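You operate a simulated robot arm through the tools that you are given. There is no shell and no other tool.

You are at the controls of a simulated robot arm. One attempt, no reset.

JOB
Take the 190 mm bracket off the grey plate and stand it in the gap of the row.
Fine: loosen both star knobs and draw both cleats back first. Set down upright: what you pick out.

Only the result counts: the job must be done as asked and must still hold three seconds after the hand-in. Knocking over, shifting, dropping, spilling or breaking anything else fails it.

ROBOT AND FRAMES
A 7-joint arm with a two-finger parallel gripper, fixed in place. Base frame: the origin is on the floor under the middle of its stand, x ahead of it, y to its left, z up; the work surface is at about z = 0.76. Units: m, rad, N and s.
With the tool pointing down near the work surface it reaches from about 0.28 to 0.72 m from the base axis. Its first joint turns from -2.897 to 2.897 rad. Payload 1.57 kg.
Tool frame: the origin (TCP) lies between the finger pads and is the grasp point; the fingertips stand 0.03 m ahead of it; z points along the fingers, y is the line along which they close. The gripper opens to 0.08 m. The fingers are 0.017 m wide and 0.012 m thick; the gripper's body (0.04 by 0.082 m) begins 0.08 m behind the TCP.
Orientation is that of the tool frame in the base frame, as [roll, pitch, yaw] about the fixed x, y, z axes, in that order (R = Rz(yaw) Ry(pitch) Rx(roll)). With the fingers straight down and closing along the base's y, the tool's x points along the base's -x, its y along +y and its z along -z.

CONTROLS
- The arm moves only by the tool jog_arm. Its argument "commands" is a list that holds one entry, the list of rows, each a list of 7 numbers: the turn, a rotation vector about the tool's x, y, z in units of 6 degrees (1.0 is 6 degrees), then the shift along the tool's x, y, z in units of 40 mm (1.0 is 40 mm), then the closure in counts, from 0 (fully open) to 255 (shut). In form: [[[ax, ay, az, tx, ty, tz, grip], ...]]. A call has 1 to 20 rows; each row shifts and turns the commanded pose from where the row before left it, along the tool's axes as they then stand. A call with a number of a shift or a turn outside -1 to 1 is refused whole. A row lasts 0.2 s, in which the tool goes at most 0.05 m and 0.15 rad; a call with a longer step from one row to the next is refused whole, and so is a gripper value outside its range. A pose out of reach is approached as far as the arm can. The call stops where the force on the tool passes 40 N (or 10 N more than at its start, if that is more) or the arm is blocked; 0.2 s more then pass. Each finger travels about 0.072 m/s and halts on what it meets, pressing with about 25 N; the grip force reading is that of the motor and also rises with nothing between the fingers. The clock runs only during rows and for 0.2 s after the last one: add rows that do not move to give the fingers time. The reply holds the time, the measured pose of the TCP, the force on the tool along the base axes, the opening and the grip force, in the units named above and with some noise, with the torque about the TCP (base axes, N m) and any sound that the robot's microphone picked up, and new pictures: "pictures" is both (left out), scene, wrist or none.
- Cameras (640 x 400 px; columns grow to the right, rows downward): "scene" is fixed at [0.4012, 0.4992, 1.3391]; the picture's right is [-0.98, -0.22, 0.00], its down [-0.17, 0.75, -0.64] and it looks along [0.14, -0.63, -0.77] (base axes); focal length 236 px, centre (320, 200). "wrist" rides on the gripper at [0.072, -0.007, -0.122] in the tool frame; the picture's right is [0.09, 1.00, 0.00], its down [-0.84, 0.08, -0.54] and it looks along [-0.54, 0.05, 0.84] (tool axes); focal length 238 px, centre (320, 200). There is no depth. A picture from a camera that has moved, and an enlarged one, comes with that camera's place and axes in the base frame and with its lens.
- move_column(by): slides the trunk up (or, below 0, down) by that many m; the arm rides with it, the base frame stays. It gives what a move gives, with no picture.
- zoom(camera, box): a new picture of the part [left, top, right, bottom] of that camera's present view, enlarged. The clock stands still meanwhile.
- hand_in(): hands the job in; it is judged then, once.

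Places have to be worked out from the pictures, the camera data and where the tool is seen. Open the gripper and draw the arm clear of the work before you hand the job in, unless the task says otherwise.

The tools are called after "Call:" as name(argument=value, ...) on one line, values as JSON. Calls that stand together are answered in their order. jog_arm: Moves the arm, as the interface text tells. Its arguments: {"type":"object","properties":{"commands":{"type":"array","items":{"type":"array","items":{"type":"array","items":{"type":"number"}}}},"pictures":{"type":"string","enum":["both","scene","wrist","none"]}},"required":["commands"]} The other tools are called the same way: move_column (by) moves the trunk up or down; zoom (camera, box) takes an enlarged picture of a part of a camera's view; hand_in () hands the job in.

At the start:

```text
clock: 0.0
position: [0.3877, 0.1367, 1.1168]
tcp_rot: [3.141, 0.001, 3.141]
wrist_force: [-0.1, 1.2, -0.3]
wrist_torque: [0.02, 0.01, 0.02]
grip_width: 0.0798
grasp_force: 0.1
trunk travel left (down, up): [-0.3, 0.18]
```

scene: 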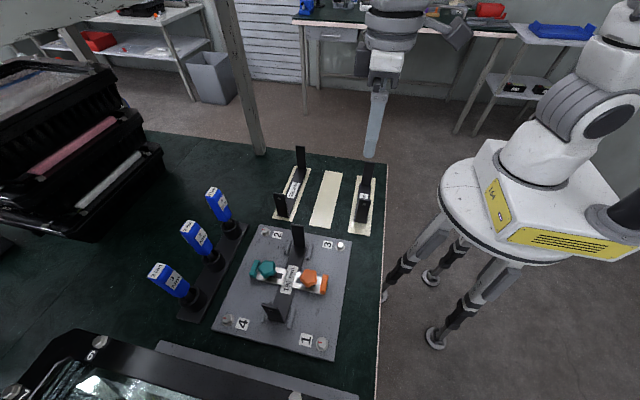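
wrist: 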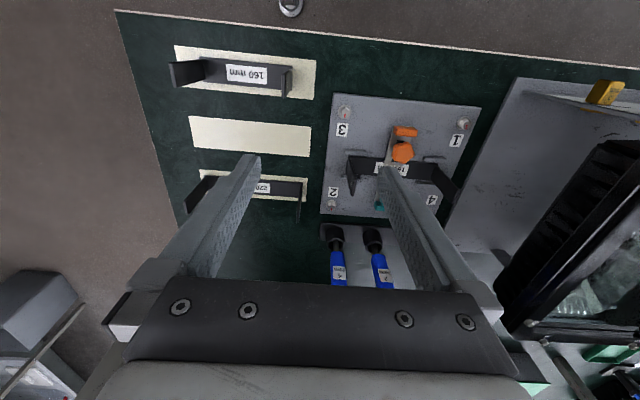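

I start by looking closer at the plate, the row, and the clamps from both cameras.

Call:
zoom(camera="scene", box=[210, 220, 360, 360])

Call:
zoom(camera="scene", box=[260, 140, 390, 240])

Call:
zoom(camera="wrist", box=[310, 80, 490, 230])

Call:
zoom(camera="wrist", box=[150, 30, 330, 220])

```text
2.86 times, centred on (285, 290) of scene
camera zoom: at [0.4012, 0.4992, 1.3391], right [-0.98, -0.22, 0.0], down [-0.17, 0.75, -0.64], along [0.14, -0.63, -0.77], focal length 674 px, centre (420, -57)
```

zoom: 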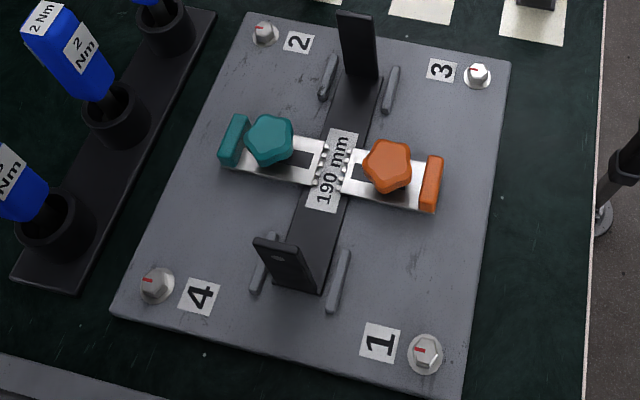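

```text
4.00 times, centred on (325, 190) of scene
camera zoom: at [0.4012, 0.4992, 1.3391], right [-0.98, -0.22, 0.0], down [-0.17, 0.75, -0.64], along [0.14, -0.63, -0.77], focal length 944 px, centre (300, 240)
```

zoom: 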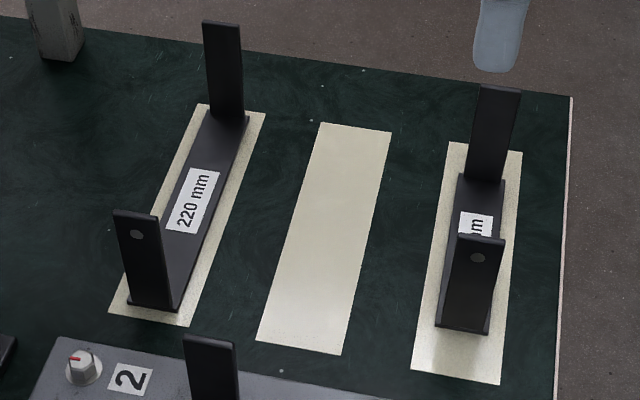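

```text
2.67 times, centred on (400, 155) of wrist
camera zoom: at [0.3173, 0.129, 1.2383], right [-0.09, 1.0, 0.0], down [0.84, 0.08, 0.54], along [0.54, 0.05, -0.84], focal length 636 px, centre (107, 320)
```

zoom: 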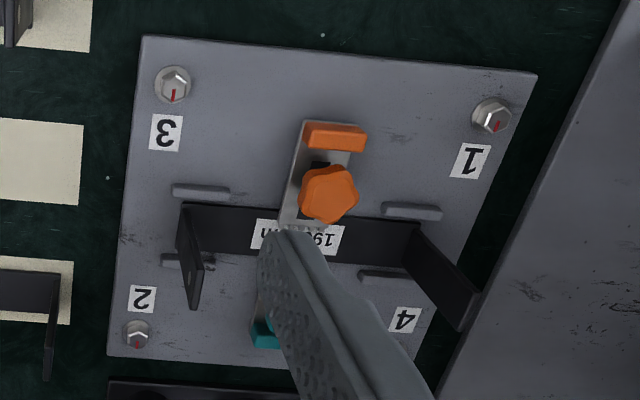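

```text
2.11 times, centred on (240, 125) of wrist
camera zoom: at [0.3173, 0.129, 1.2383], right [-0.09, 1.0, 0.0], down [0.84, 0.08, 0.54], along [0.54, 0.05, -0.84], focal length 502 px, centre (488, 358)
```

zoom: 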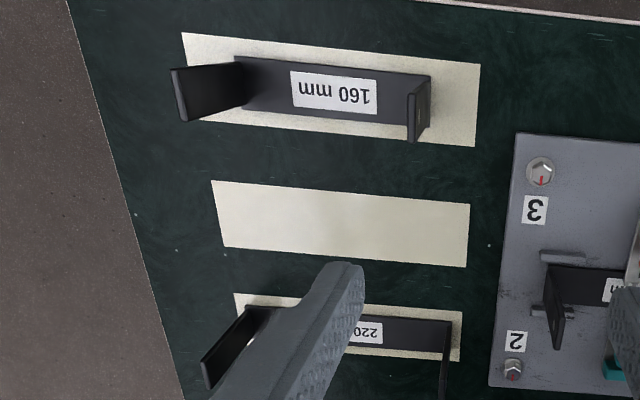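

The plate lies at about x 0.39–0.65, y 0.17–0.44. The 190 bracket runs along y at about (0.52, 0.305), with the knobs at x≈0.57 (teal) and x≈0.47 (orange). The gap pad is centred near (0.486, 0.01). I move closer, above the plate, for a better look with the wrist camera.

Call:
jog_arm(commands=[[[0, 0, 0, -0.218, 0.68, 0.612, 0], [0, 0, 0, -0.218, 0.68, 0.612, 0], [0, 0, 0, -0.218, 0.68, 0.612, 0], [0, 0, 0, -0.218, 0.68, 0.612, 0], [0, 0, 0, -0.218, 0.68, 0.612, 0], [0, 0, 0, -0.218, 0.68, 0.612, 0]]], pictures="both")

```text
clock: 1.4
position: [0.4416, 0.2967, 0.9683]
tcp_rot: [-3.14, 0.001, 3.14]
wrist_force: [0.0, 0.4, -0.6]
wrist_torque: [0.0, 0.0, -0.01]
grip_width: 0.0799
grasp_force: 0.0
trunk travel left (down, up): [-0.3, 0.18]
camera wrist: at [0.3696, 0.2903, 1.091], right [-0.09, 1.0, 0.0], down [0.84, 0.08, 0.54], along [0.54, 0.05, -0.84], focal length 238 px, centre (320, 200)
```

scene: 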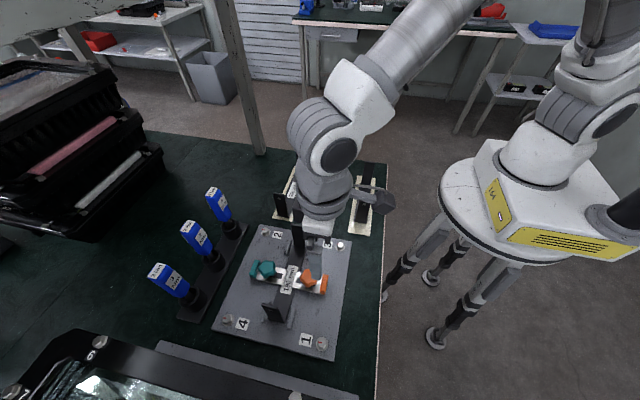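
wrist: 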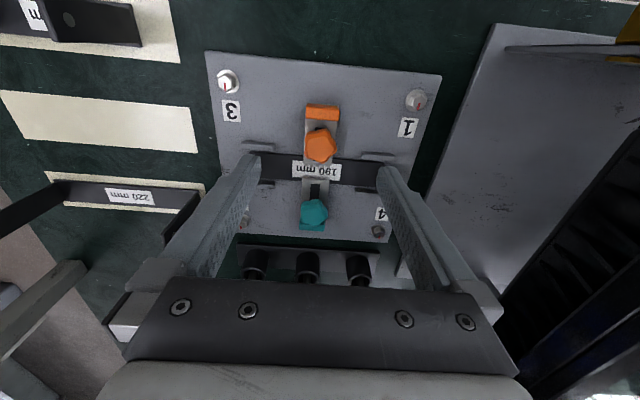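

Call:
zoom(camera="wrist", box=[250, 85, 390, 245])

Call:
zoom(camera="scene", box=[240, 250, 340, 310])

```text
2.50 times, centred on (320, 165) of wrist
camera zoom: at [0.3696, 0.2903, 1.091], right [-0.09, 1.0, 0.0], down [0.84, 0.08, 0.54], along [0.54, 0.05, -0.84], focal length 596 px, centre (320, 288)
```

zoom: 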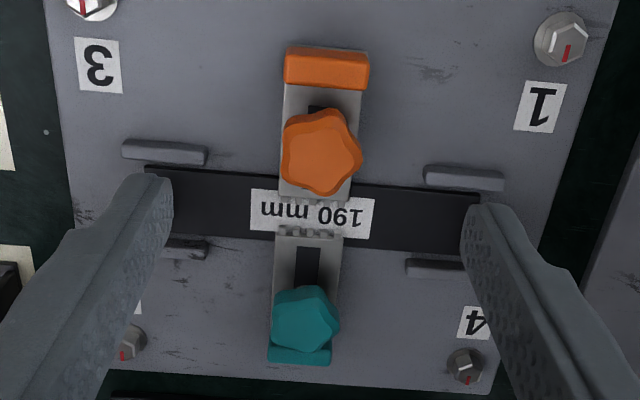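

```text
6.40 times, centred on (290, 280) of scene
camera zoom: at [0.4012, 0.4992, 1.3391], right [-0.98, -0.22, 0.0], down [-0.17, 0.75, -0.64], along [0.14, -0.63, -0.77], focal length 1511 px, centre (512, -312)
```

zoom: 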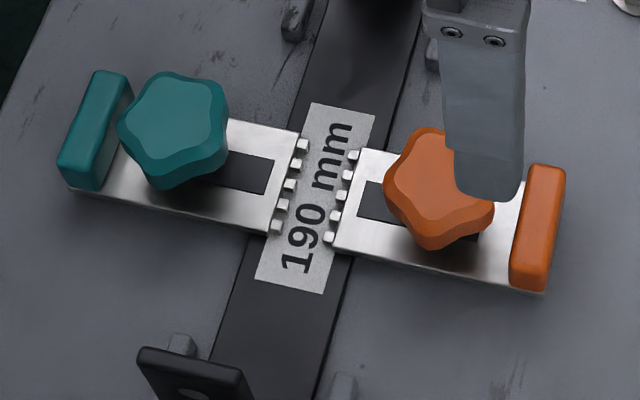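

The knob tops come out near z≈0.81, at (0.572, 0.300) for teal and (0.472, 0.300) for orange. I take a lower, more horizontal view from the robot's side to read the heights of the tabs, knobs and bracket.

Call:
jog_arm(commands=[[[0, 0, 0, 0.555, 0, 0.65, 0], [0, 0, 0, 0.555, 0, 0.65, 0], [0, 0, 0, 0.555, 0, 0.65, 0], [0, -1, 0, 0, 0, 0, 0], [0, -1, 0, 0, 0, 0, 0], [0, -1, 0, 0, 0, 0, 0], [0, -1, 0, 0, 0, 0, 0], [0, -1, 0, 0, 0, 0, 0]]], pictures="wrist")

```text
clock: 3.2
position: [0.3746, 0.2994, 0.893]
tcp_rot: [3.14, 0.525, -3.14]
wrist_force: [-0.4, 0.1, 0.2]
wrist_torque: [0.03, 0.03, 0.0]
grip_width: 0.08
grasp_force: 0.1
trunk travel left (down, up): [-0.3, 0.18]
camera wrist: at [0.2515, 0.2922, 0.9619], right [-0.08, 1.0, -0.04], down [0.45, 0.08, 0.89], along [0.89, 0.05, -0.46], focal length 238 px, centre (320, 200)
```

wrist: 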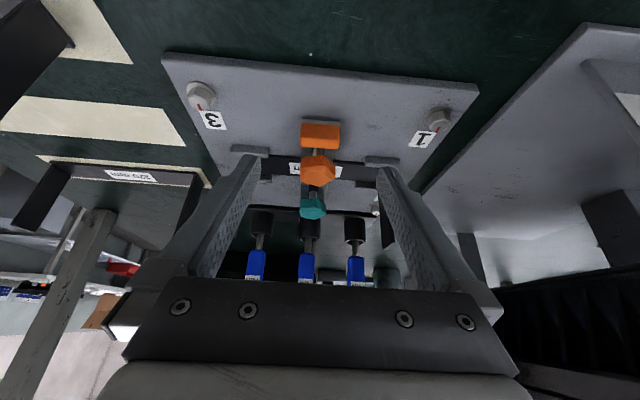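

Call:
zoom(camera="wrist", box=[250, 105, 390, 235])

```text
3.08 times, centred on (320, 170) of wrist
camera zoom: at [0.2515, 0.2922, 0.9619], right [-0.08, 1.0, -0.04], down [0.45, 0.08, 0.89], along [0.89, 0.05, -0.46], focal length 733 px, centre (320, 292)
```

zoom: 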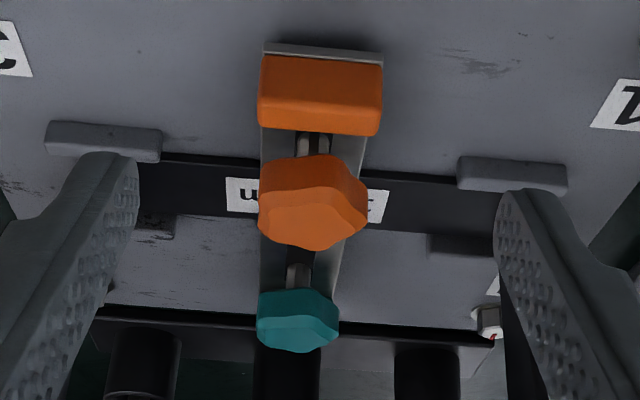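

The side view shows each knob raised on a stud, roughly z 0.803–0.822. The tab tops are at about z 0.808 and the plate top at about 0.778. I straighten the tool and move above the orange knob at (0.472, 0.300).

Call:
jog_arm(commands=[[[0, 1, 0, 0, 0, 0, 0], [0, 1, 0, 0, 0, 0, 0], [0, 1, 0, 0, 0, 0, 0], [0, 1, 0, 0, 0, 0, 0], [0, 1, 0, 0, 0, 0, 0], [0, 0, 0, -0.81, 0, -0.06, 0], [0, 0, 0, -0.81, 0, -0.06, 0], [0, 0, 0, -0.81, 0.0, -0.06, 0], [0, 0, 0, 0, 0, 0, 0]]], pictures="both")

```text
clock: 5.2
position: [0.4723, 0.3005, 0.8986]
tcp_rot: [3.141, 0.001, -3.14]
wrist_force: [-0.7, 0.2, 0.0]
wrist_torque: [-0.05, 0.01, -0.01]
grip_width: 0.08
grasp_force: 0.1
trunk travel left (down, up): [-0.3, 0.18]
camera wrist: at [0.4003, 0.2917, 1.0202], right [-0.09, 1.0, 0.0], down [0.84, 0.08, 0.54], along [0.54, 0.05, -0.84], focal length 238 px, centre (320, 200)
```

scene: 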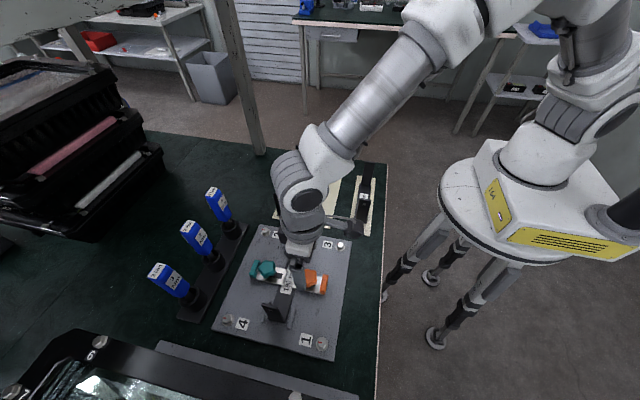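
wrist: 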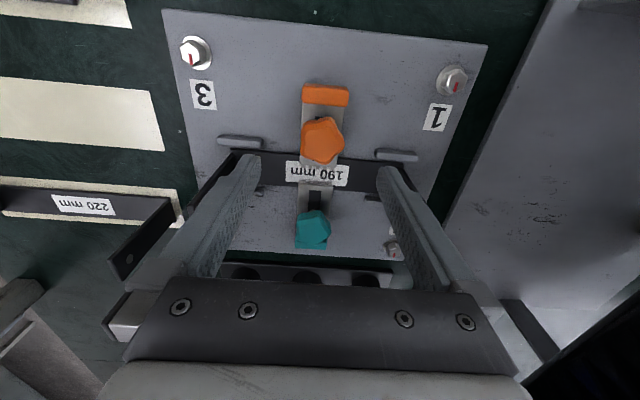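

Call:
zoom(camera="wrist", box=[250, 75, 390, 255])

```text
2.22 times, centred on (320, 165) of wrist
camera zoom: at [0.4003, 0.2917, 1.0202], right [-0.09, 1.0, 0.0], down [0.84, 0.08, 0.54], along [0.54, 0.05, -0.84], focal length 530 px, centre (320, 278)
```

zoom: 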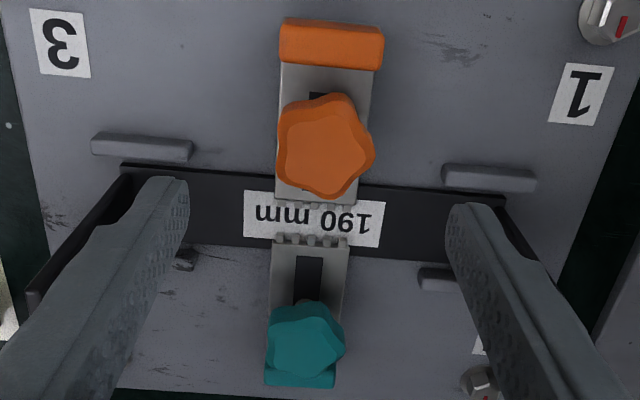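

The knob centre agrees at about (0.471, 0.3005). I turn the tool 45° clockwise, part-close the fingers and lower to tip height of about 0.809, around the orange knob.

Call:
jog_arm(commands=[[[0, 0, 0.9375, 0.004, 0, 0, 80], [0, 0, 0.9375, 0, 0, 0, 80], [0, 0, 0.9375, 0, 0, 0, 80], [0, 0, 0.9375, 0, 0, 0, 80], [0, 0, 0.9375, 0, 0, 0, 80], [0, 0, 0.9375, 0, 0, 0, 80], [0, 0, 0.9375, 0, 0, 0, 80], [0, 0, 0.9375, 0, 0, 0, 80], [0, 0, 0, 0, 0, 0.5, 80], [0, 0, 0, 0, 0, 0.5, 80], [0, 0, 0, 0, 0, 0.4, 80], [0, 0, 0, 0, 0, 0, 80]]], pictures="both")

```text
clock: 7.8
position: [0.4716, 0.2987, 0.8425]
tcp_rot: [3.141, -0.001, 2.355]
wrist_force: [1.1, 0.6, 0.0]
wrist_torque: [-0.01, 0.03, 0.03]
grip_width: 0.055
grasp_force: 0.1
trunk travel left (down, up): [-0.3, 0.18]
camera wrist: at [0.4162, 0.3443, 0.9642], right [0.64, 0.77, 0.0], down [0.65, -0.54, 0.54], along [0.42, -0.35, -0.84], focal length 238 px, centre (320, 200)
```

scene: 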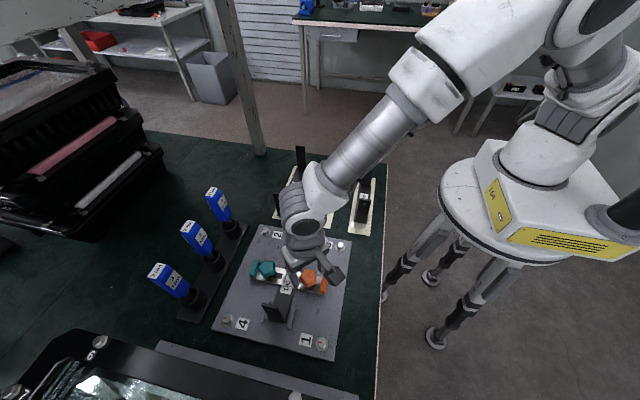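
wrist: 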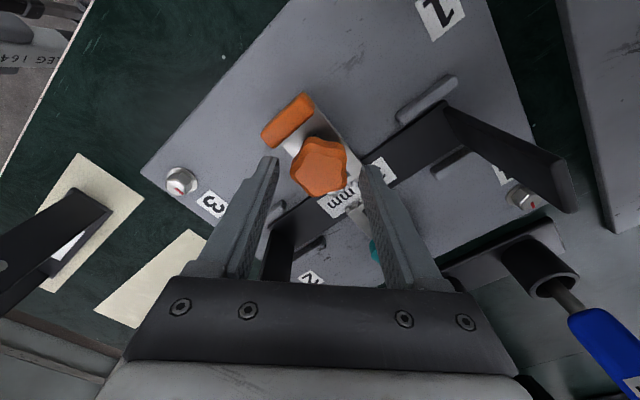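

Call:
zoom(camera="wrist", box=[240, 80, 400, 240])

Call:
zoom(camera="scene", box=[240, 240, 350, 320])

```text
2.50 times, centred on (320, 160) of wrist
camera zoom: at [0.4162, 0.3443, 0.9642], right [0.64, 0.77, 0.0], down [0.65, -0.54, 0.54], along [0.42, -0.35, -0.84], focal length 596 px, centre (320, 300)
```

zoom: 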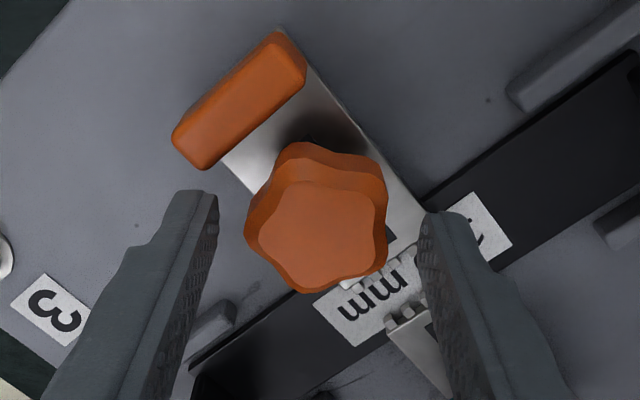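

```text
5.00 times, centred on (295, 280) of scene
camera zoom: at [0.4012, 0.4992, 1.3391], right [-0.98, -0.22, 0.0], down [-0.17, 0.75, -0.64], along [0.14, -0.63, -0.77], focal length 1180 px, centre (445, -200)
```

zoom: 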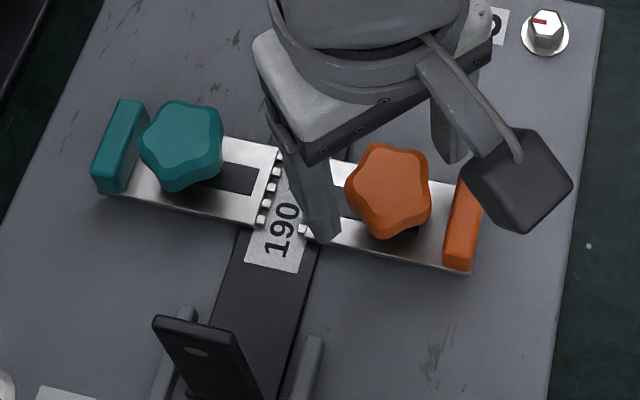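

The wrist view fits a knob from z 0.803 to 0.822 at (0.471, 0.3005), with the fingers either side of it. I lower 4 mm more, centre by 2 mm and close on the orange knob.

Call:
jog_arm(commands=[[[0, 0, 0, 0.04, 0.023, 0.1, 80], [0, 0, 0, 0, 0, 0, 140], [0, 0, 0, 0, 0, 0, 255], [0, 0, 0, 0, 0, 0, 255], [0, 0, 0, 0, 0, 0, 255]]], pictures="wrist")

```text
clock: 9.0
position: [0.4708, 0.2988, 0.8379]
tcp_rot: [-3.141, 0.001, 2.356]
wrist_force: [-5.9, -5.9, 0.2]
wrist_torque: [0.11, 0.07, -0.02]
grip_width: 0.0371
grasp_force: 43.0
trunk travel left (down, up): [-0.3, 0.18]
camera wrist: at [0.4156, 0.345, 0.9602], right [0.64, 0.77, 0.0], down [0.65, -0.54, 0.54], along [0.42, -0.35, -0.84], focal length 238 px, centre (320, 200)
```

wrist: 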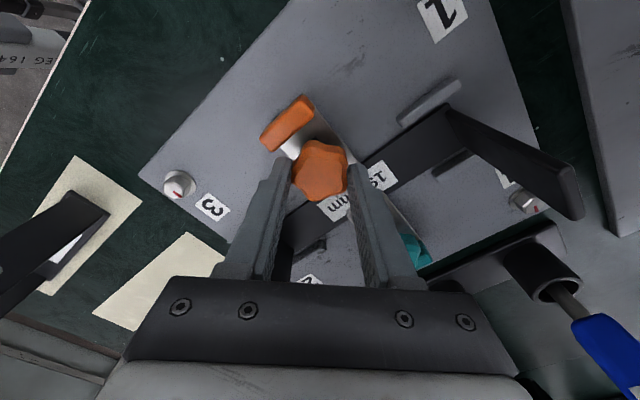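

The fingers hold the knob at 37 mm. I relieve the small side force and turn counter-clockwise (tool −z), a few steps first, to read the torque.

Call:
jog_arm(commands=[[[0, 0, 0, 0, -0.025, 0, 255], [0, 0, -0.5, 0, 0, 0, 255], [0, 0, -0.5, 0, 0, 0, 255], [0, 0, -0.5, 0, 0, 0, 255], [0, 0, -0.5, 0, 0, 0, 255]]], pictures="wrist")

```text
clock: 10.2
position: [0.4713, 0.2994, 0.8388]
tcp_rot: [-3.14, -0.001, 2.567]
wrist_force: [-2.4, -6.8, -7.1]
wrist_torque: [-0.37, -1.05, 0.03]
grip_width: 0.0371
grasp_force: 43.9
trunk travel left (down, up): [-0.3, 0.18]
camera wrist: at [0.4072, 0.3325, 0.9602], right [0.46, 0.89, 0.0], down [0.74, -0.39, 0.54], along [0.48, -0.25, -0.84], focal length 238 px, centre (320, 200)
```

wrist: 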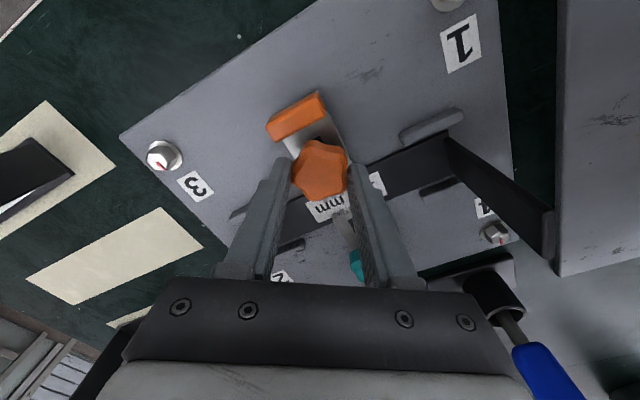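

The knob followed the fingers through 12°, with only small torque about z. I keep turning counter-clockwise gently and watch the force.

Call:
jog_arm(commands=[[[0, 0, -0.5, 0, 0, 0, 255], [0, 0, -0.5, 0, 0, 0, 255], [0, 0, -0.5, 0, 0, 0, 255], [0, 0, -0.5, 0, 0, 0, 255]]], pictures="none")

```text
clock: 11.2
position: [0.4703, 0.2995, 0.8388]
tcp_rot: [-3.141, 0.0, 2.776]
wrist_force: [5.3, -8.8, -5.6]
wrist_torque: [-0.47, 0.37, 0.01]
grip_width: 0.037
grasp_force: 43.8
trunk travel left (down, up): [-0.3, 0.18]
```

Call:
jog_arm(commands=[[[0, 0, -0.7, -0.02, -0.019, 0, 255], [0, 0, -0.7, 0, 0, 0, 255], [0, 0, -0.7, 0, 0, 0, 255], [0, 0, -0.7, 0, 0, 0, 255], [0, 0, -0.7, 0, 0, 0, 255], [0, 0, -0.7, 0, 0, 0, 255], [0, 0, -0.7, 0, 0, 0, 255]]], pictures="wrist")

```text
clock: 12.8
position: [0.4708, 0.3001, 0.838]
tcp_rot: [3.141, -0.001, -2.991]
wrist_force: [7.3, 0.4, -7.0]
wrist_torque: [-0.28, -0.14, -0.01]
grip_width: 0.0371
grasp_force: 43.5
trunk travel left (down, up): [-0.3, 0.18]
camera wrist: at [0.4011, 0.2823, 0.9602], right [-0.24, 0.97, 0.0], down [0.82, 0.2, 0.54], along [0.53, 0.13, -0.84], focal length 238 px, centre (320, 200)
```

wrist: 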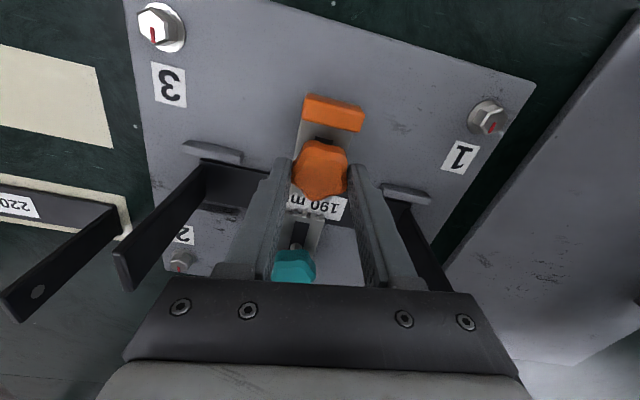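

Call:
jog_arm(commands=[[[0, 0, -0.8, 0, 0, 0, 255], [0, 0, -0.8, 0, 0, 0, 255], [0, 0, -0.8, 0, 0, 0, 255], [0, 0, -0.8, 0, 0, 0, 255], [0, 0, -0.8, 0, 0, 0, 255], [0, 0, -0.8, 0, 0, 0, 255], [0, 0, -0.8, 0, 0, 0, 255]]], pictures="both")

```text
clock: 14.4
position: [0.4715, 0.3013, 0.8395]
tcp_rot: [3.141, -0.001, -2.405]
wrist_force: [4.0, 5.9, -3.9]
wrist_torque: [-0.04, -0.32, -0.01]
grip_width: 0.037
grasp_force: 43.0
trunk travel left (down, up): [-0.3, 0.18]
camera wrist: at [0.4222, 0.2467, 0.9603], right [-0.74, 0.68, 0.0], down [0.57, 0.62, 0.54], along [0.37, 0.4, -0.84], focal length 238 px, centre (320, 200)
```

scene: 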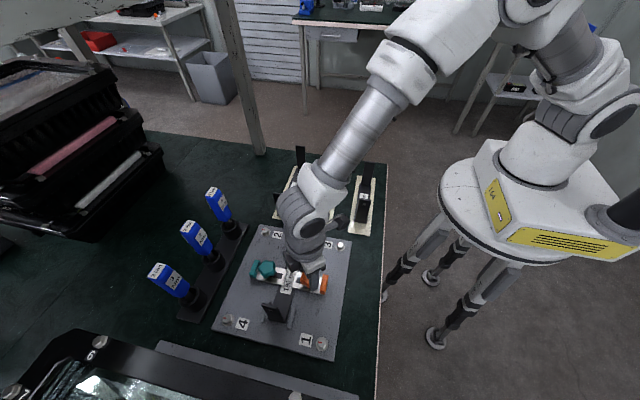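
wrist: 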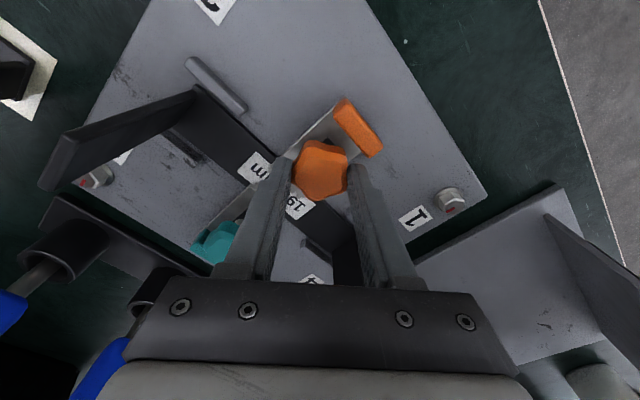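

The knob has turned about 87° with hardly any torque. I open, lift, swing back clockwise for a second stroke, and check the knob in the picture.

Call:
jog_arm(commands=[[[0, 0, 0, 0, 0, 0, 80], [0, 0, 0, 0, 0, 0, 80], [0, 0, 0, 0, 0, -0.5, 80], [0, 0, 1, 0, 0, 0, 80], [0, 0, 1, 0, 0, 0, 80], [0, 0, 1, 0, 0, 0, 80], [0, 0, 1, 0, 0, 0, 80], [0, 0, 1, 0, 0, 0, 80], [0, 0, 1, 0, 0, 0, 80], [0, 0, 1, 0, 0, 0, 80], [0, 0, 1, 0, 0, 0, 80], [0, 0, 1, 0, 0, 0, 80], [0, 0, 1, 0, 0, 0, 80], [0, 0, 1, 0, 0, 0, 80], [0, 0, 1, 0, 0, 0, 80], [0, 0, 1, 0, 0, 0, 80], [0, 0, 1, 0, 0, 0, 80], [0, 0, 0, 0, 0, 0, 80]]], pictures="both")

Call:
zoom(camera="wrist", box=[240, 80, 400, 240])

Call:
zoom(camera="scene", box=[240, 240, 350, 320])

```text
clock: 18.2
position: [0.4703, 0.2998, 0.8587]
tcp_rot: [3.141, 0.0, 2.409]
wrist_force: [-0.1, 0.1, 0.0]
wrist_torque: [-0.01, -0.01, -0.02]
grip_width: 0.0551
grasp_force: 0.1
trunk travel left (down, up): [-0.3, 0.18]
camera wrist: at [0.413, 0.3423, 0.98], right [0.6, 0.8, 0.0], down [0.67, -0.5, 0.54], along [0.43, -0.32, -0.84], focal length 238 px, centre (320, 200)
```

scene: 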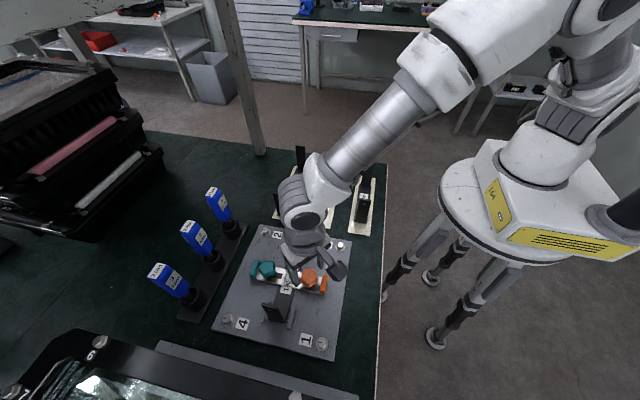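
wrist: 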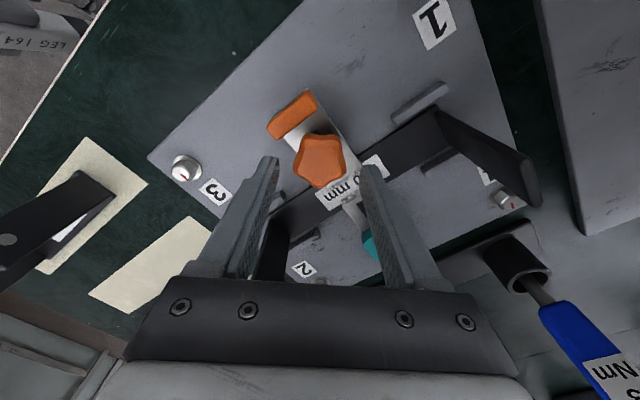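

```text
2.50 times, centred on (320, 160) of wrist
camera zoom: at [0.413, 0.3423, 0.98], right [0.6, 0.8, 0.0], down [0.67, -0.5, 0.54], along [0.43, -0.32, -0.84], focal length 596 px, centre (320, 300)
```

zoom: 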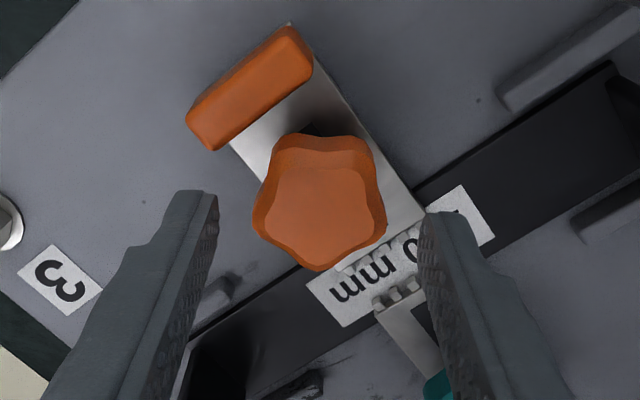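

```text
5.00 times, centred on (295, 280) of scene
camera zoom: at [0.4012, 0.4992, 1.3391], right [-0.98, -0.22, 0.0], down [-0.17, 0.75, -0.64], along [0.14, -0.63, -0.77], focal length 1180 px, centre (445, -200)
```

zoom: 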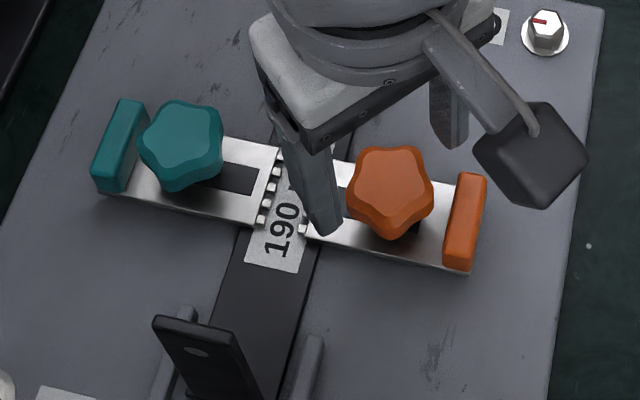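

The knob is at the same place and height and has turned. I go for the second 90° stroke on the orange knob.

Call:
jog_arm(commands=[[[0, 0, 0, 0, 0, 0.5, 80], [0, 0, 0, 0, 0, 0, 150], [0, 0, 0, 0, 0, 0, 255], [0, 0, 0, 0, 0, 0, 255], [0, 0, -0.8, 0, 0, 0, 255], [0, 0, -0.8, 0, 0, 0, 255], [0, 0, -0.8, 0, 0, 0, 255], [0, 0, -0.8, 0, 0, 0, 255], [0, 0, -0.8, 0, 0, 0, 255], [0, 0, -0.8, 0, 0, 0, 255], [0, 0, -0.8, 0, 0, 0, 255], [0, 0, -0.8, 0, 0, 0, 255]]], pictures="wrist")

```text
clock: 20.8
position: [0.4712, 0.2999, 0.8385]
tcp_rot: [3.142, -0.001, 3.081]
wrist_force: [2.4, 4.5, -1.8]
wrist_torque: [0.2, -0.25, -0.13]
grip_width: 0.0368
grasp_force: 43.2
trunk travel left (down, up): [-0.3, 0.18]
camera wrist: at [0.3993, 0.2969, 0.9602], right [-0.03, 1.0, 0.0], down [0.84, 0.03, 0.54], along [0.54, 0.02, -0.84], focal length 238 px, centre (320, 200)
```

wrist: 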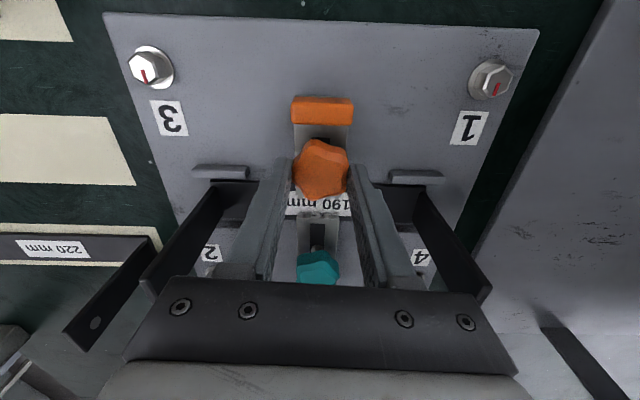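

Call:
jog_arm(commands=[[[0, 0, -0.8, 0, 0, 0, 255], [0, 0, -0.8, 0, 0, 0, 255], [0, 0, -0.8, 0, 0, 0, 255], [0, 0, -0.8, 0, 0, 0, 255], [0, 0, -0.8, 0, 0, 0, 255], [0, 0, -0.8, 0, 0, 0, 255], [0, 0, -0.8, 0, 0, 0, 255], [0, 0, -0.8, 0, 0, 0, 255]]], pictures="wrist")

```text
clock: 22.6
position: [0.4699, 0.3004, 0.8386]
tcp_rot: [-3.139, -0.001, -2.531]
wrist_force: [-1.6, 7.4, 1.3]
wrist_torque: [0.1, 0.15, -0.14]
grip_width: 0.0361
grasp_force: 42.7
trunk travel left (down, up): [-0.3, 0.18]
camera wrist: at [0.4157, 0.253, 0.9604], right [-0.65, 0.76, 0.0], down [0.64, 0.54, 0.54], along [0.41, 0.35, -0.84], focal length 238 px, centre (320, 200)
```

wrist: 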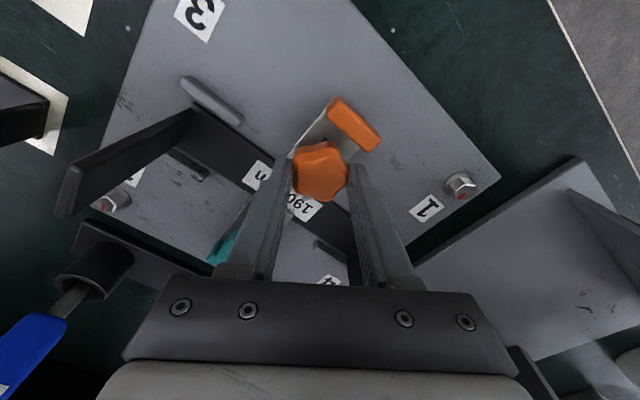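

The grip width changed slightly and there is about −0.14 N m about z, so the knob may have reached a stop. I zoom in to compare the knob's orientation with the fingers.

Call:
zoom(camera="wrist", box=[260, 80, 400, 220])

Call:
zoom(camera="scene", box=[240, 240, 350, 320])

```text
2.86 times, centred on (330, 150) of wrist
camera zoom: at [0.4157, 0.253, 0.9604], right [-0.65, 0.76, 0.0], down [0.64, 0.54, 0.54], along [0.41, 0.35, -0.84], focal length 681 px, centre (291, 343)
```

zoom: 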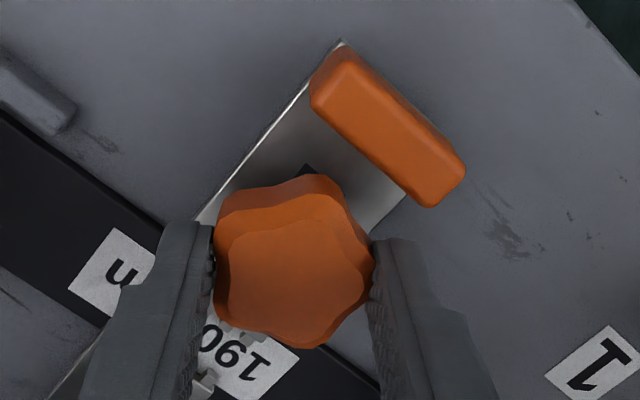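

```text
5.00 times, centred on (295, 280) of scene
camera zoom: at [0.4012, 0.4992, 1.3391], right [-0.98, -0.22, 0.0], down [-0.17, 0.75, -0.64], along [0.14, -0.63, -0.77], focal length 1180 px, centre (445, -200)
```

zoom: 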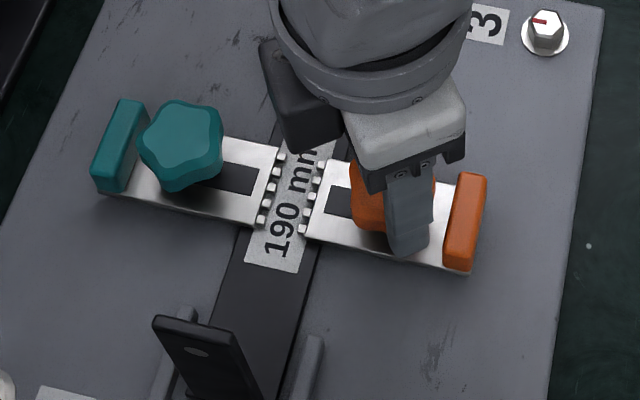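

The knob has stayed with the fingers, about 160° turned so far. Next I test the cleat: open, rise, square the tool up and move over the orange tab at about (0.434, 0.300).

Call:
jog_arm(commands=[[[0, 0, 0, 0, 0, 0, 80], [0, 0, 0, 0, 0, 0, 80], [0, 0, 0, 0, 0, -1, 80], [0, 0, 0.972, 0, 0, 0, 80], [0, 0, 0.972, 0, 0, 0, 80], [0, 0, 0.972, 0, 0, 0, 80], [0, 0, 0.972, 0, 0, 0, 80], [0, 0, 0.972, 0, 0, 0, 80], [0, 0, 0.972, 0, 0, 0, 80], [0, 0, 0, 0.9, 0, 0, 80], [0, 0, 0, 0, 0, 0, 80]]], pictures="both")

Call:
zoom(camera="wrist", box=[250, 85, 390, 225])

Call:
zoom(camera="scene", box=[240, 240, 350, 320])

```text
clock: 25.0
position: [0.434, 0.2997, 0.8784]
tcp_rot: [-3.14, 0.0, 3.138]
wrist_force: [0.0, -1.1, -0.2]
wrist_torque: [-0.01, 0.01, 0.0]
grip_width: 0.0552
grasp_force: 0.0
trunk travel left (down, up): [-0.3, 0.18]
camera wrist: at [0.3631, 0.293, 1.0], right [-0.09, 1.0, 0.0], down [0.84, 0.07, 0.54], along [0.54, 0.05, -0.84], focal length 238 px, centre (320, 200)
```

scene: 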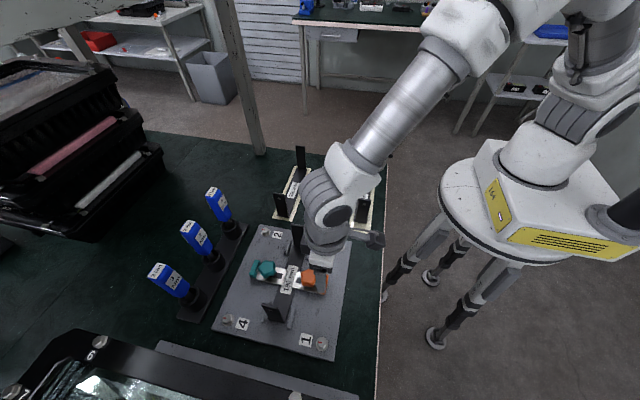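
wrist: 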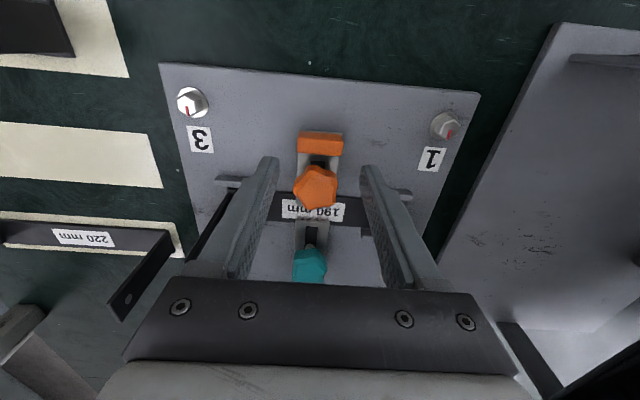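

```text
2.86 times, centred on (320, 155) of wrist
camera zoom: at [0.3631, 0.293, 1.0], right [-0.09, 1.0, 0.0], down [0.84, 0.07, 0.54], along [0.54, 0.05, -0.84], focal length 681 px, centre (320, 329)
```

zoom: 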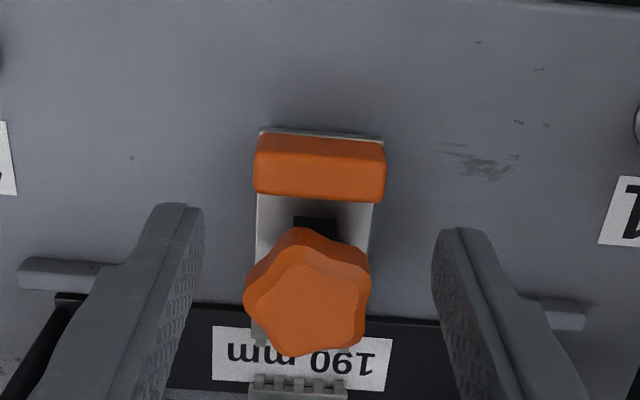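

```text
5.00 times, centred on (295, 280) of scene
camera zoom: at [0.4012, 0.4992, 1.3391], right [-0.98, -0.22, 0.0], down [-0.17, 0.75, -0.64], along [0.14, -0.63, -0.77], focal length 1180 px, centre (445, -200)
```

zoom: 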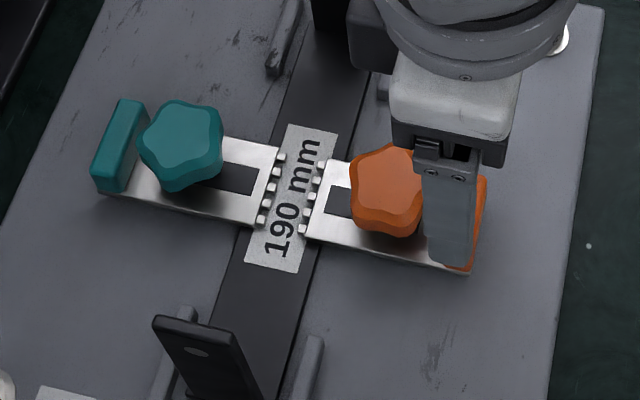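

The tab sits at x 0.428–0.440, centred on y≈0.300. I descend so that the tips straddle it at about z 0.792, then close.

Call:
jog_arm(commands=[[[0, 0, 0, 0, 0, 0.5, 80], [0, 0, 0, 0, 0, 0.5, 80], [0, 0, 0, 0, 0, 0.4, 80], [0, 0, 0, 0, 0, 0, 80], [0, 0, 0, 0, 0, 0, 150], [0, 0, 0, 0, 0, 0, 255], [0, 0, 0, 0, 0, 0, 255], [0, 0, 0, 0, 0, 0, 255]]], pictures="wrist")

```text
clock: 26.8
position: [0.4347, 0.3, 0.823]
tcp_rot: [-3.14, -0.001, 3.141]
wrist_force: [-0.4, 6.3, -2.0]
wrist_torque: [0.36, -0.34, 0.09]
grip_width: 0.0399
grasp_force: 44.7
trunk travel left (down, up): [-0.3, 0.18]
camera wrist: at [0.3625, 0.2928, 0.9444], right [-0.09, 1.0, 0.0], down [0.84, 0.08, 0.54], along [0.54, 0.05, -0.84], focal length 238 px, centre (320, 200)
```

wrist: 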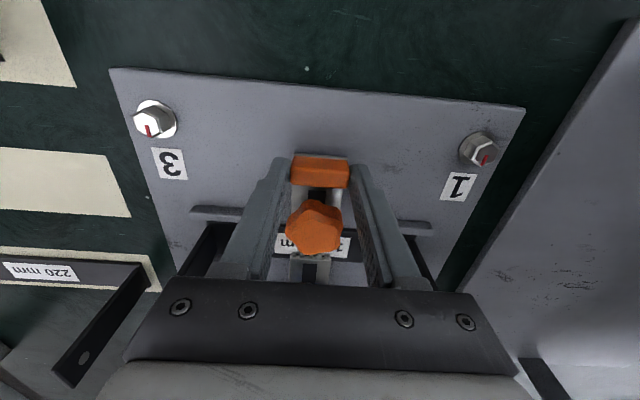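

I hold the orange tab at 40 mm width. Now I draw it back towards −x in small steps, watching the force.

Call:
jog_arm(commands=[[[0, 0, 0, 0.1, 0, 0, 255], [0, 0, 0, 0.1, 0, 0, 255], [0, 0, 0, 0, 0, 0, 255]]], pictures="wrist")

```text
clock: 27.6
position: [0.4258, 0.3, 0.8229]
tcp_rot: [-3.14, 0.0, 3.14]
wrist_force: [0.9, 5.9, -2.2]
wrist_torque: [0.41, -0.76, 0.27]
grip_width: 0.0398
grasp_force: 44.8
trunk travel left (down, up): [-0.3, 0.18]
camera wrist: at [0.3546, 0.2929, 0.9444], right [-0.09, 1.0, 0.0], down [0.84, 0.08, 0.54], along [0.54, 0.05, -0.84], focal length 238 px, centre (320, 200)
```

wrist: 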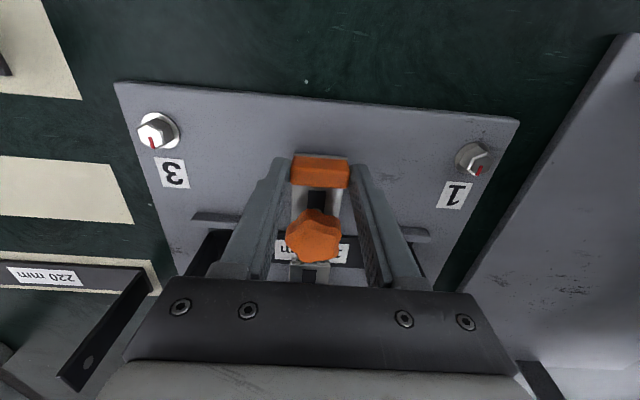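

The cleat follows freely with almost no force, so the orange knob is loose. I continue drawing it back until it has clearly left the bracket base.

Call:
jog_arm(commands=[[[0, 0, 0, 0.1, 0, 0, 255], [0, 0, 0, 0.1, 0, 0, 255], [0, 0, 0, 0.1, 0, 0, 255], [0, 0, 0, 0, 0, 0, 255]]], pictures="both")

Call:
zoom(camera="scene", box=[240, 240, 350, 320])

```text
clock: 28.6
position: [0.4146, 0.3007, 0.822]
tcp_rot: [-3.141, -0.001, 3.138]
wrist_force: [0.8, 9.6, -1.8]
wrist_torque: [0.16, -0.09, -0.11]
grip_width: 0.0399
grasp_force: 44.6
trunk travel left (down, up): [-0.3, 0.18]
camera wrist: at [0.3422, 0.2929, 0.9444], right [-0.09, 1.0, 0.0], down [0.84, 0.08, 0.54], along [0.54, 0.05, -0.84], focal length 238 px, centre (320, 200)
```

scene: 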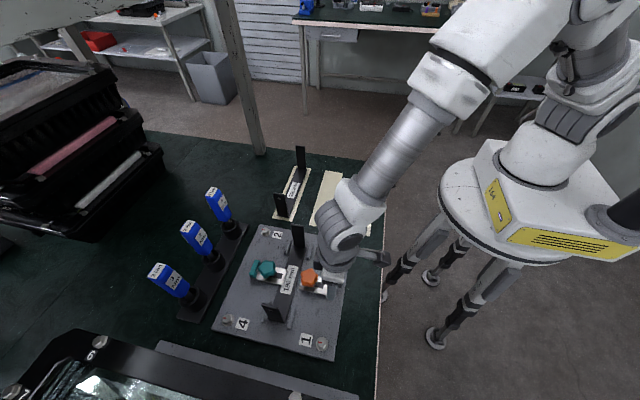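
wrist: 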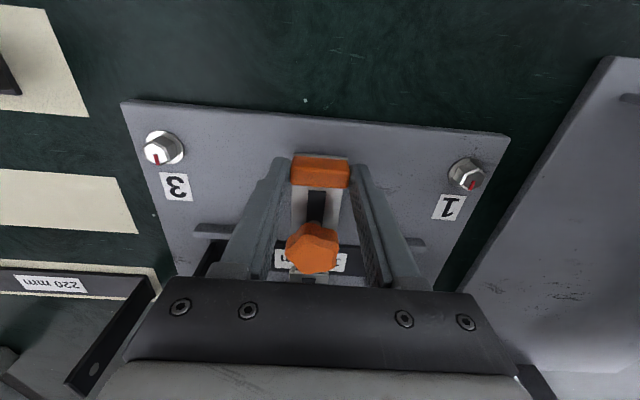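

```text
5.00 times, centred on (295, 280) of scene
camera zoom: at [0.4012, 0.4992, 1.3391], right [-0.98, -0.22, 0.0], down [-0.17, 0.75, -0.64], along [0.14, -0.63, -0.77], focal length 1180 px, centre (445, -200)
```

zoom: 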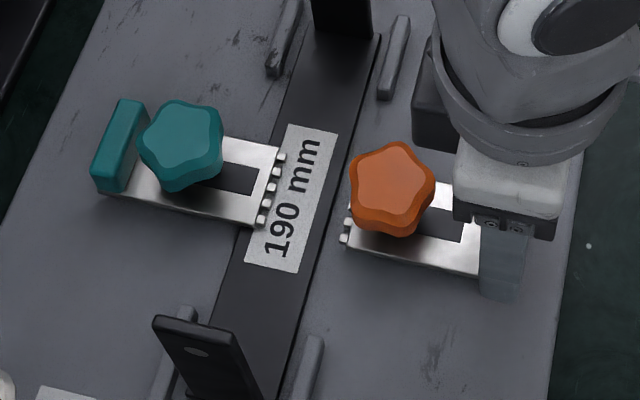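

The orange cleat is about 10 mm clear of the base now. I pull it a little further to make room for a finger beside the base, watching for the slot end.

Call:
jog_arm(commands=[[[0, 0, 0, 0.05, 0, 0, 255], [0, 0, 0, 0.05, 0, 0, 255], [0, 0, 0, 0.05, 0, 0, 255], [0, 0, 0, 0, 0, 0, 255]]], pictures="scene")

Call:
zoom(camera="scene", box=[240, 240, 350, 320])

```text
clock: 29.6
position: [0.4102, 0.2998, 0.8225]
tcp_rot: [3.139, 0.002, 3.139]
wrist_force: [9.1, 10.1, 0.9]
wrist_torque: [0.12, 0.66, 0.19]
grip_width: 0.0397
grasp_force: 44.9
trunk travel left (down, up): [-0.3, 0.18]
```

scene: 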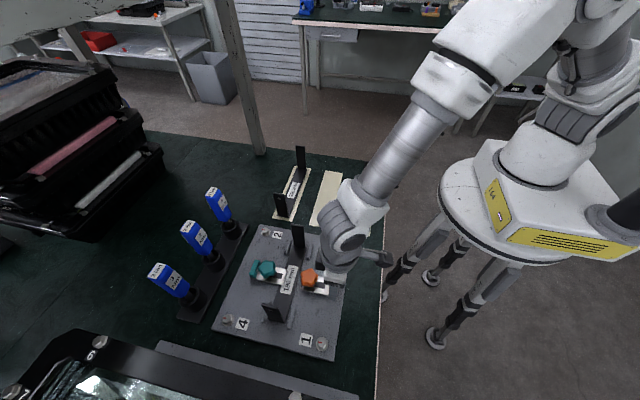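

```text
5.00 times, centred on (295, 280) of scene
camera zoom: at [0.4012, 0.4992, 1.3391], right [-0.98, -0.22, 0.0], down [-0.17, 0.75, -0.64], along [0.14, -0.63, -0.77], focal length 1180 px, centre (445, -200)
```

zoom: 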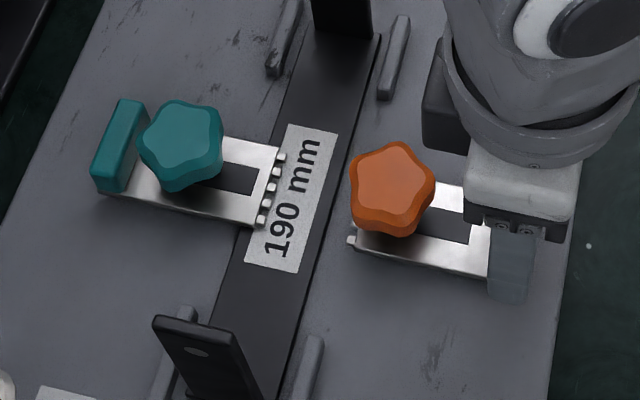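

The resistance is starting (9 N), near the slot end, and the cleat is about 12 mm clear. I release, lift, move over the teal knob at (0.571, 0.3005) and pre-turn 45° clockwise.

Call:
jog_arm(commands=[[[0, 0, 0, 0, 0, 0, 80], [0, 0, 0, 0, 0, 0, 80], [0, 0, 0, 0, 0, -0.6, 80], [0, 0, 0, 0, 0, -0.6, 80], [0, 0, 0, -0.806, 0, 0, 80], [0, 0, 0, -0.806, 0, 0, 80], [0, 0, 0, -0.806, 0, 0, 80], [0, 0, 0, -0.806, 0, 0, 80], [0, 0, 0, -0.806, 0, 0, 80], [0, 0, 0.9375, 0, 0, 0, 80], [0, 0, 0.9375, 0, 0, 0, 80], [0, 0, 0.9375, 0, 0, 0, 80], [0, 0, 0.9375, 0, 0, 0, 80], [0, 0, 0.9375, 0, 0, 0, 80], [0, 0, 0.9375, 0, 0, 0, 80], [0, 0, 0.9375, 0, 0, 0, 80], [0, 0, 0.9375, 0, 0, 0, 80], [0, 0, 0, 0, 0, 0, 80]]], pictures="both")

Call:
zoom(camera="wrist", box=[240, 80, 400, 240])

Call:
zoom(camera="scene", box=[240, 240, 350, 320])

```text
clock: 33.4
position: [0.5682, 0.2992, 0.8716]
tcp_rot: [-3.141, -0.001, 2.352]
wrist_force: [-0.3, -0.3, -0.2]
wrist_torque: [-0.03, 0.01, 0.01]
grip_width: 0.0551
grasp_force: 0.1
trunk travel left (down, up): [-0.3, 0.18]
camera wrist: at [0.5139, 0.3453, 0.9926], right [0.64, 0.77, 0.0], down [0.65, -0.54, 0.54], along [0.42, -0.35, -0.84], focal length 238 px, centre (320, 200)
```

scene: 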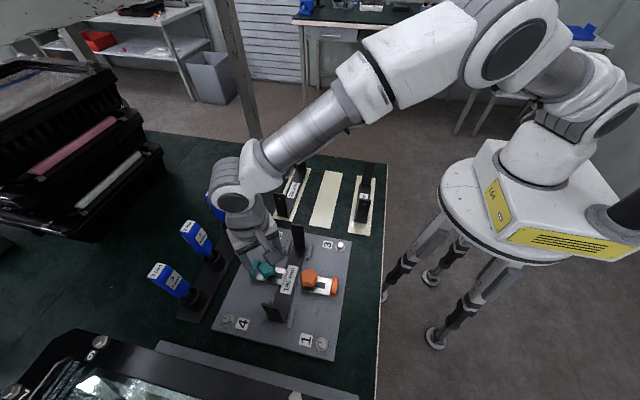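
wrist: 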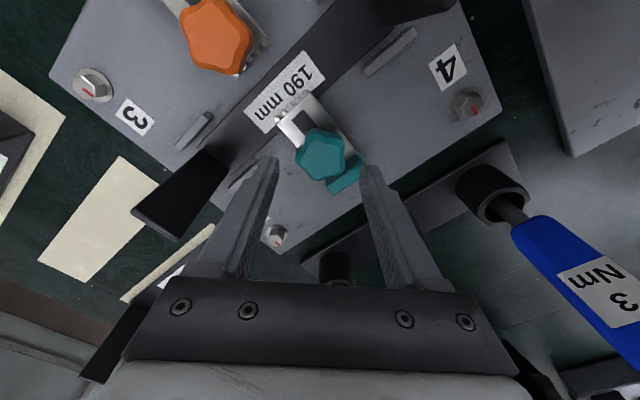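

```text
2.50 times, centred on (320, 160) of wrist
camera zoom: at [0.5139, 0.3453, 0.9926], right [0.64, 0.77, 0.0], down [0.65, -0.54, 0.54], along [0.42, -0.35, -0.84], focal length 596 px, centre (320, 300)
```

zoom: 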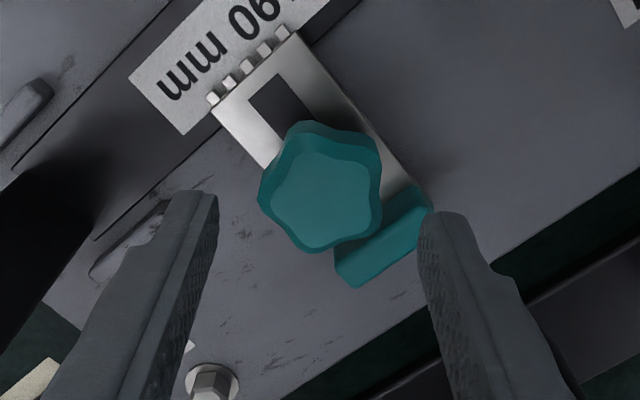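

```text
5.00 times, centred on (295, 280) of scene
camera zoom: at [0.4012, 0.4992, 1.3391], right [-0.98, -0.22, 0.0], down [-0.17, 0.75, -0.64], along [0.14, -0.63, -0.77], focal length 1180 px, centre (445, -200)
```

zoom: 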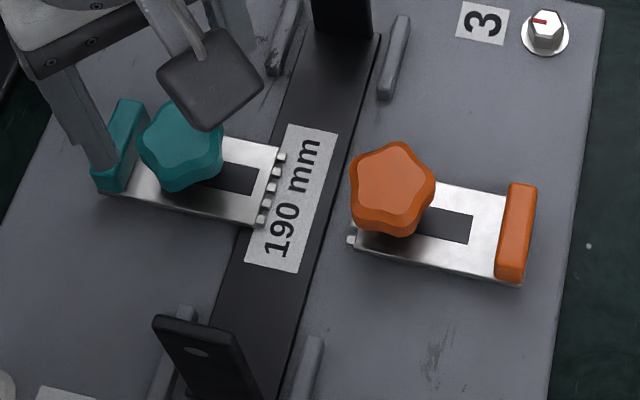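

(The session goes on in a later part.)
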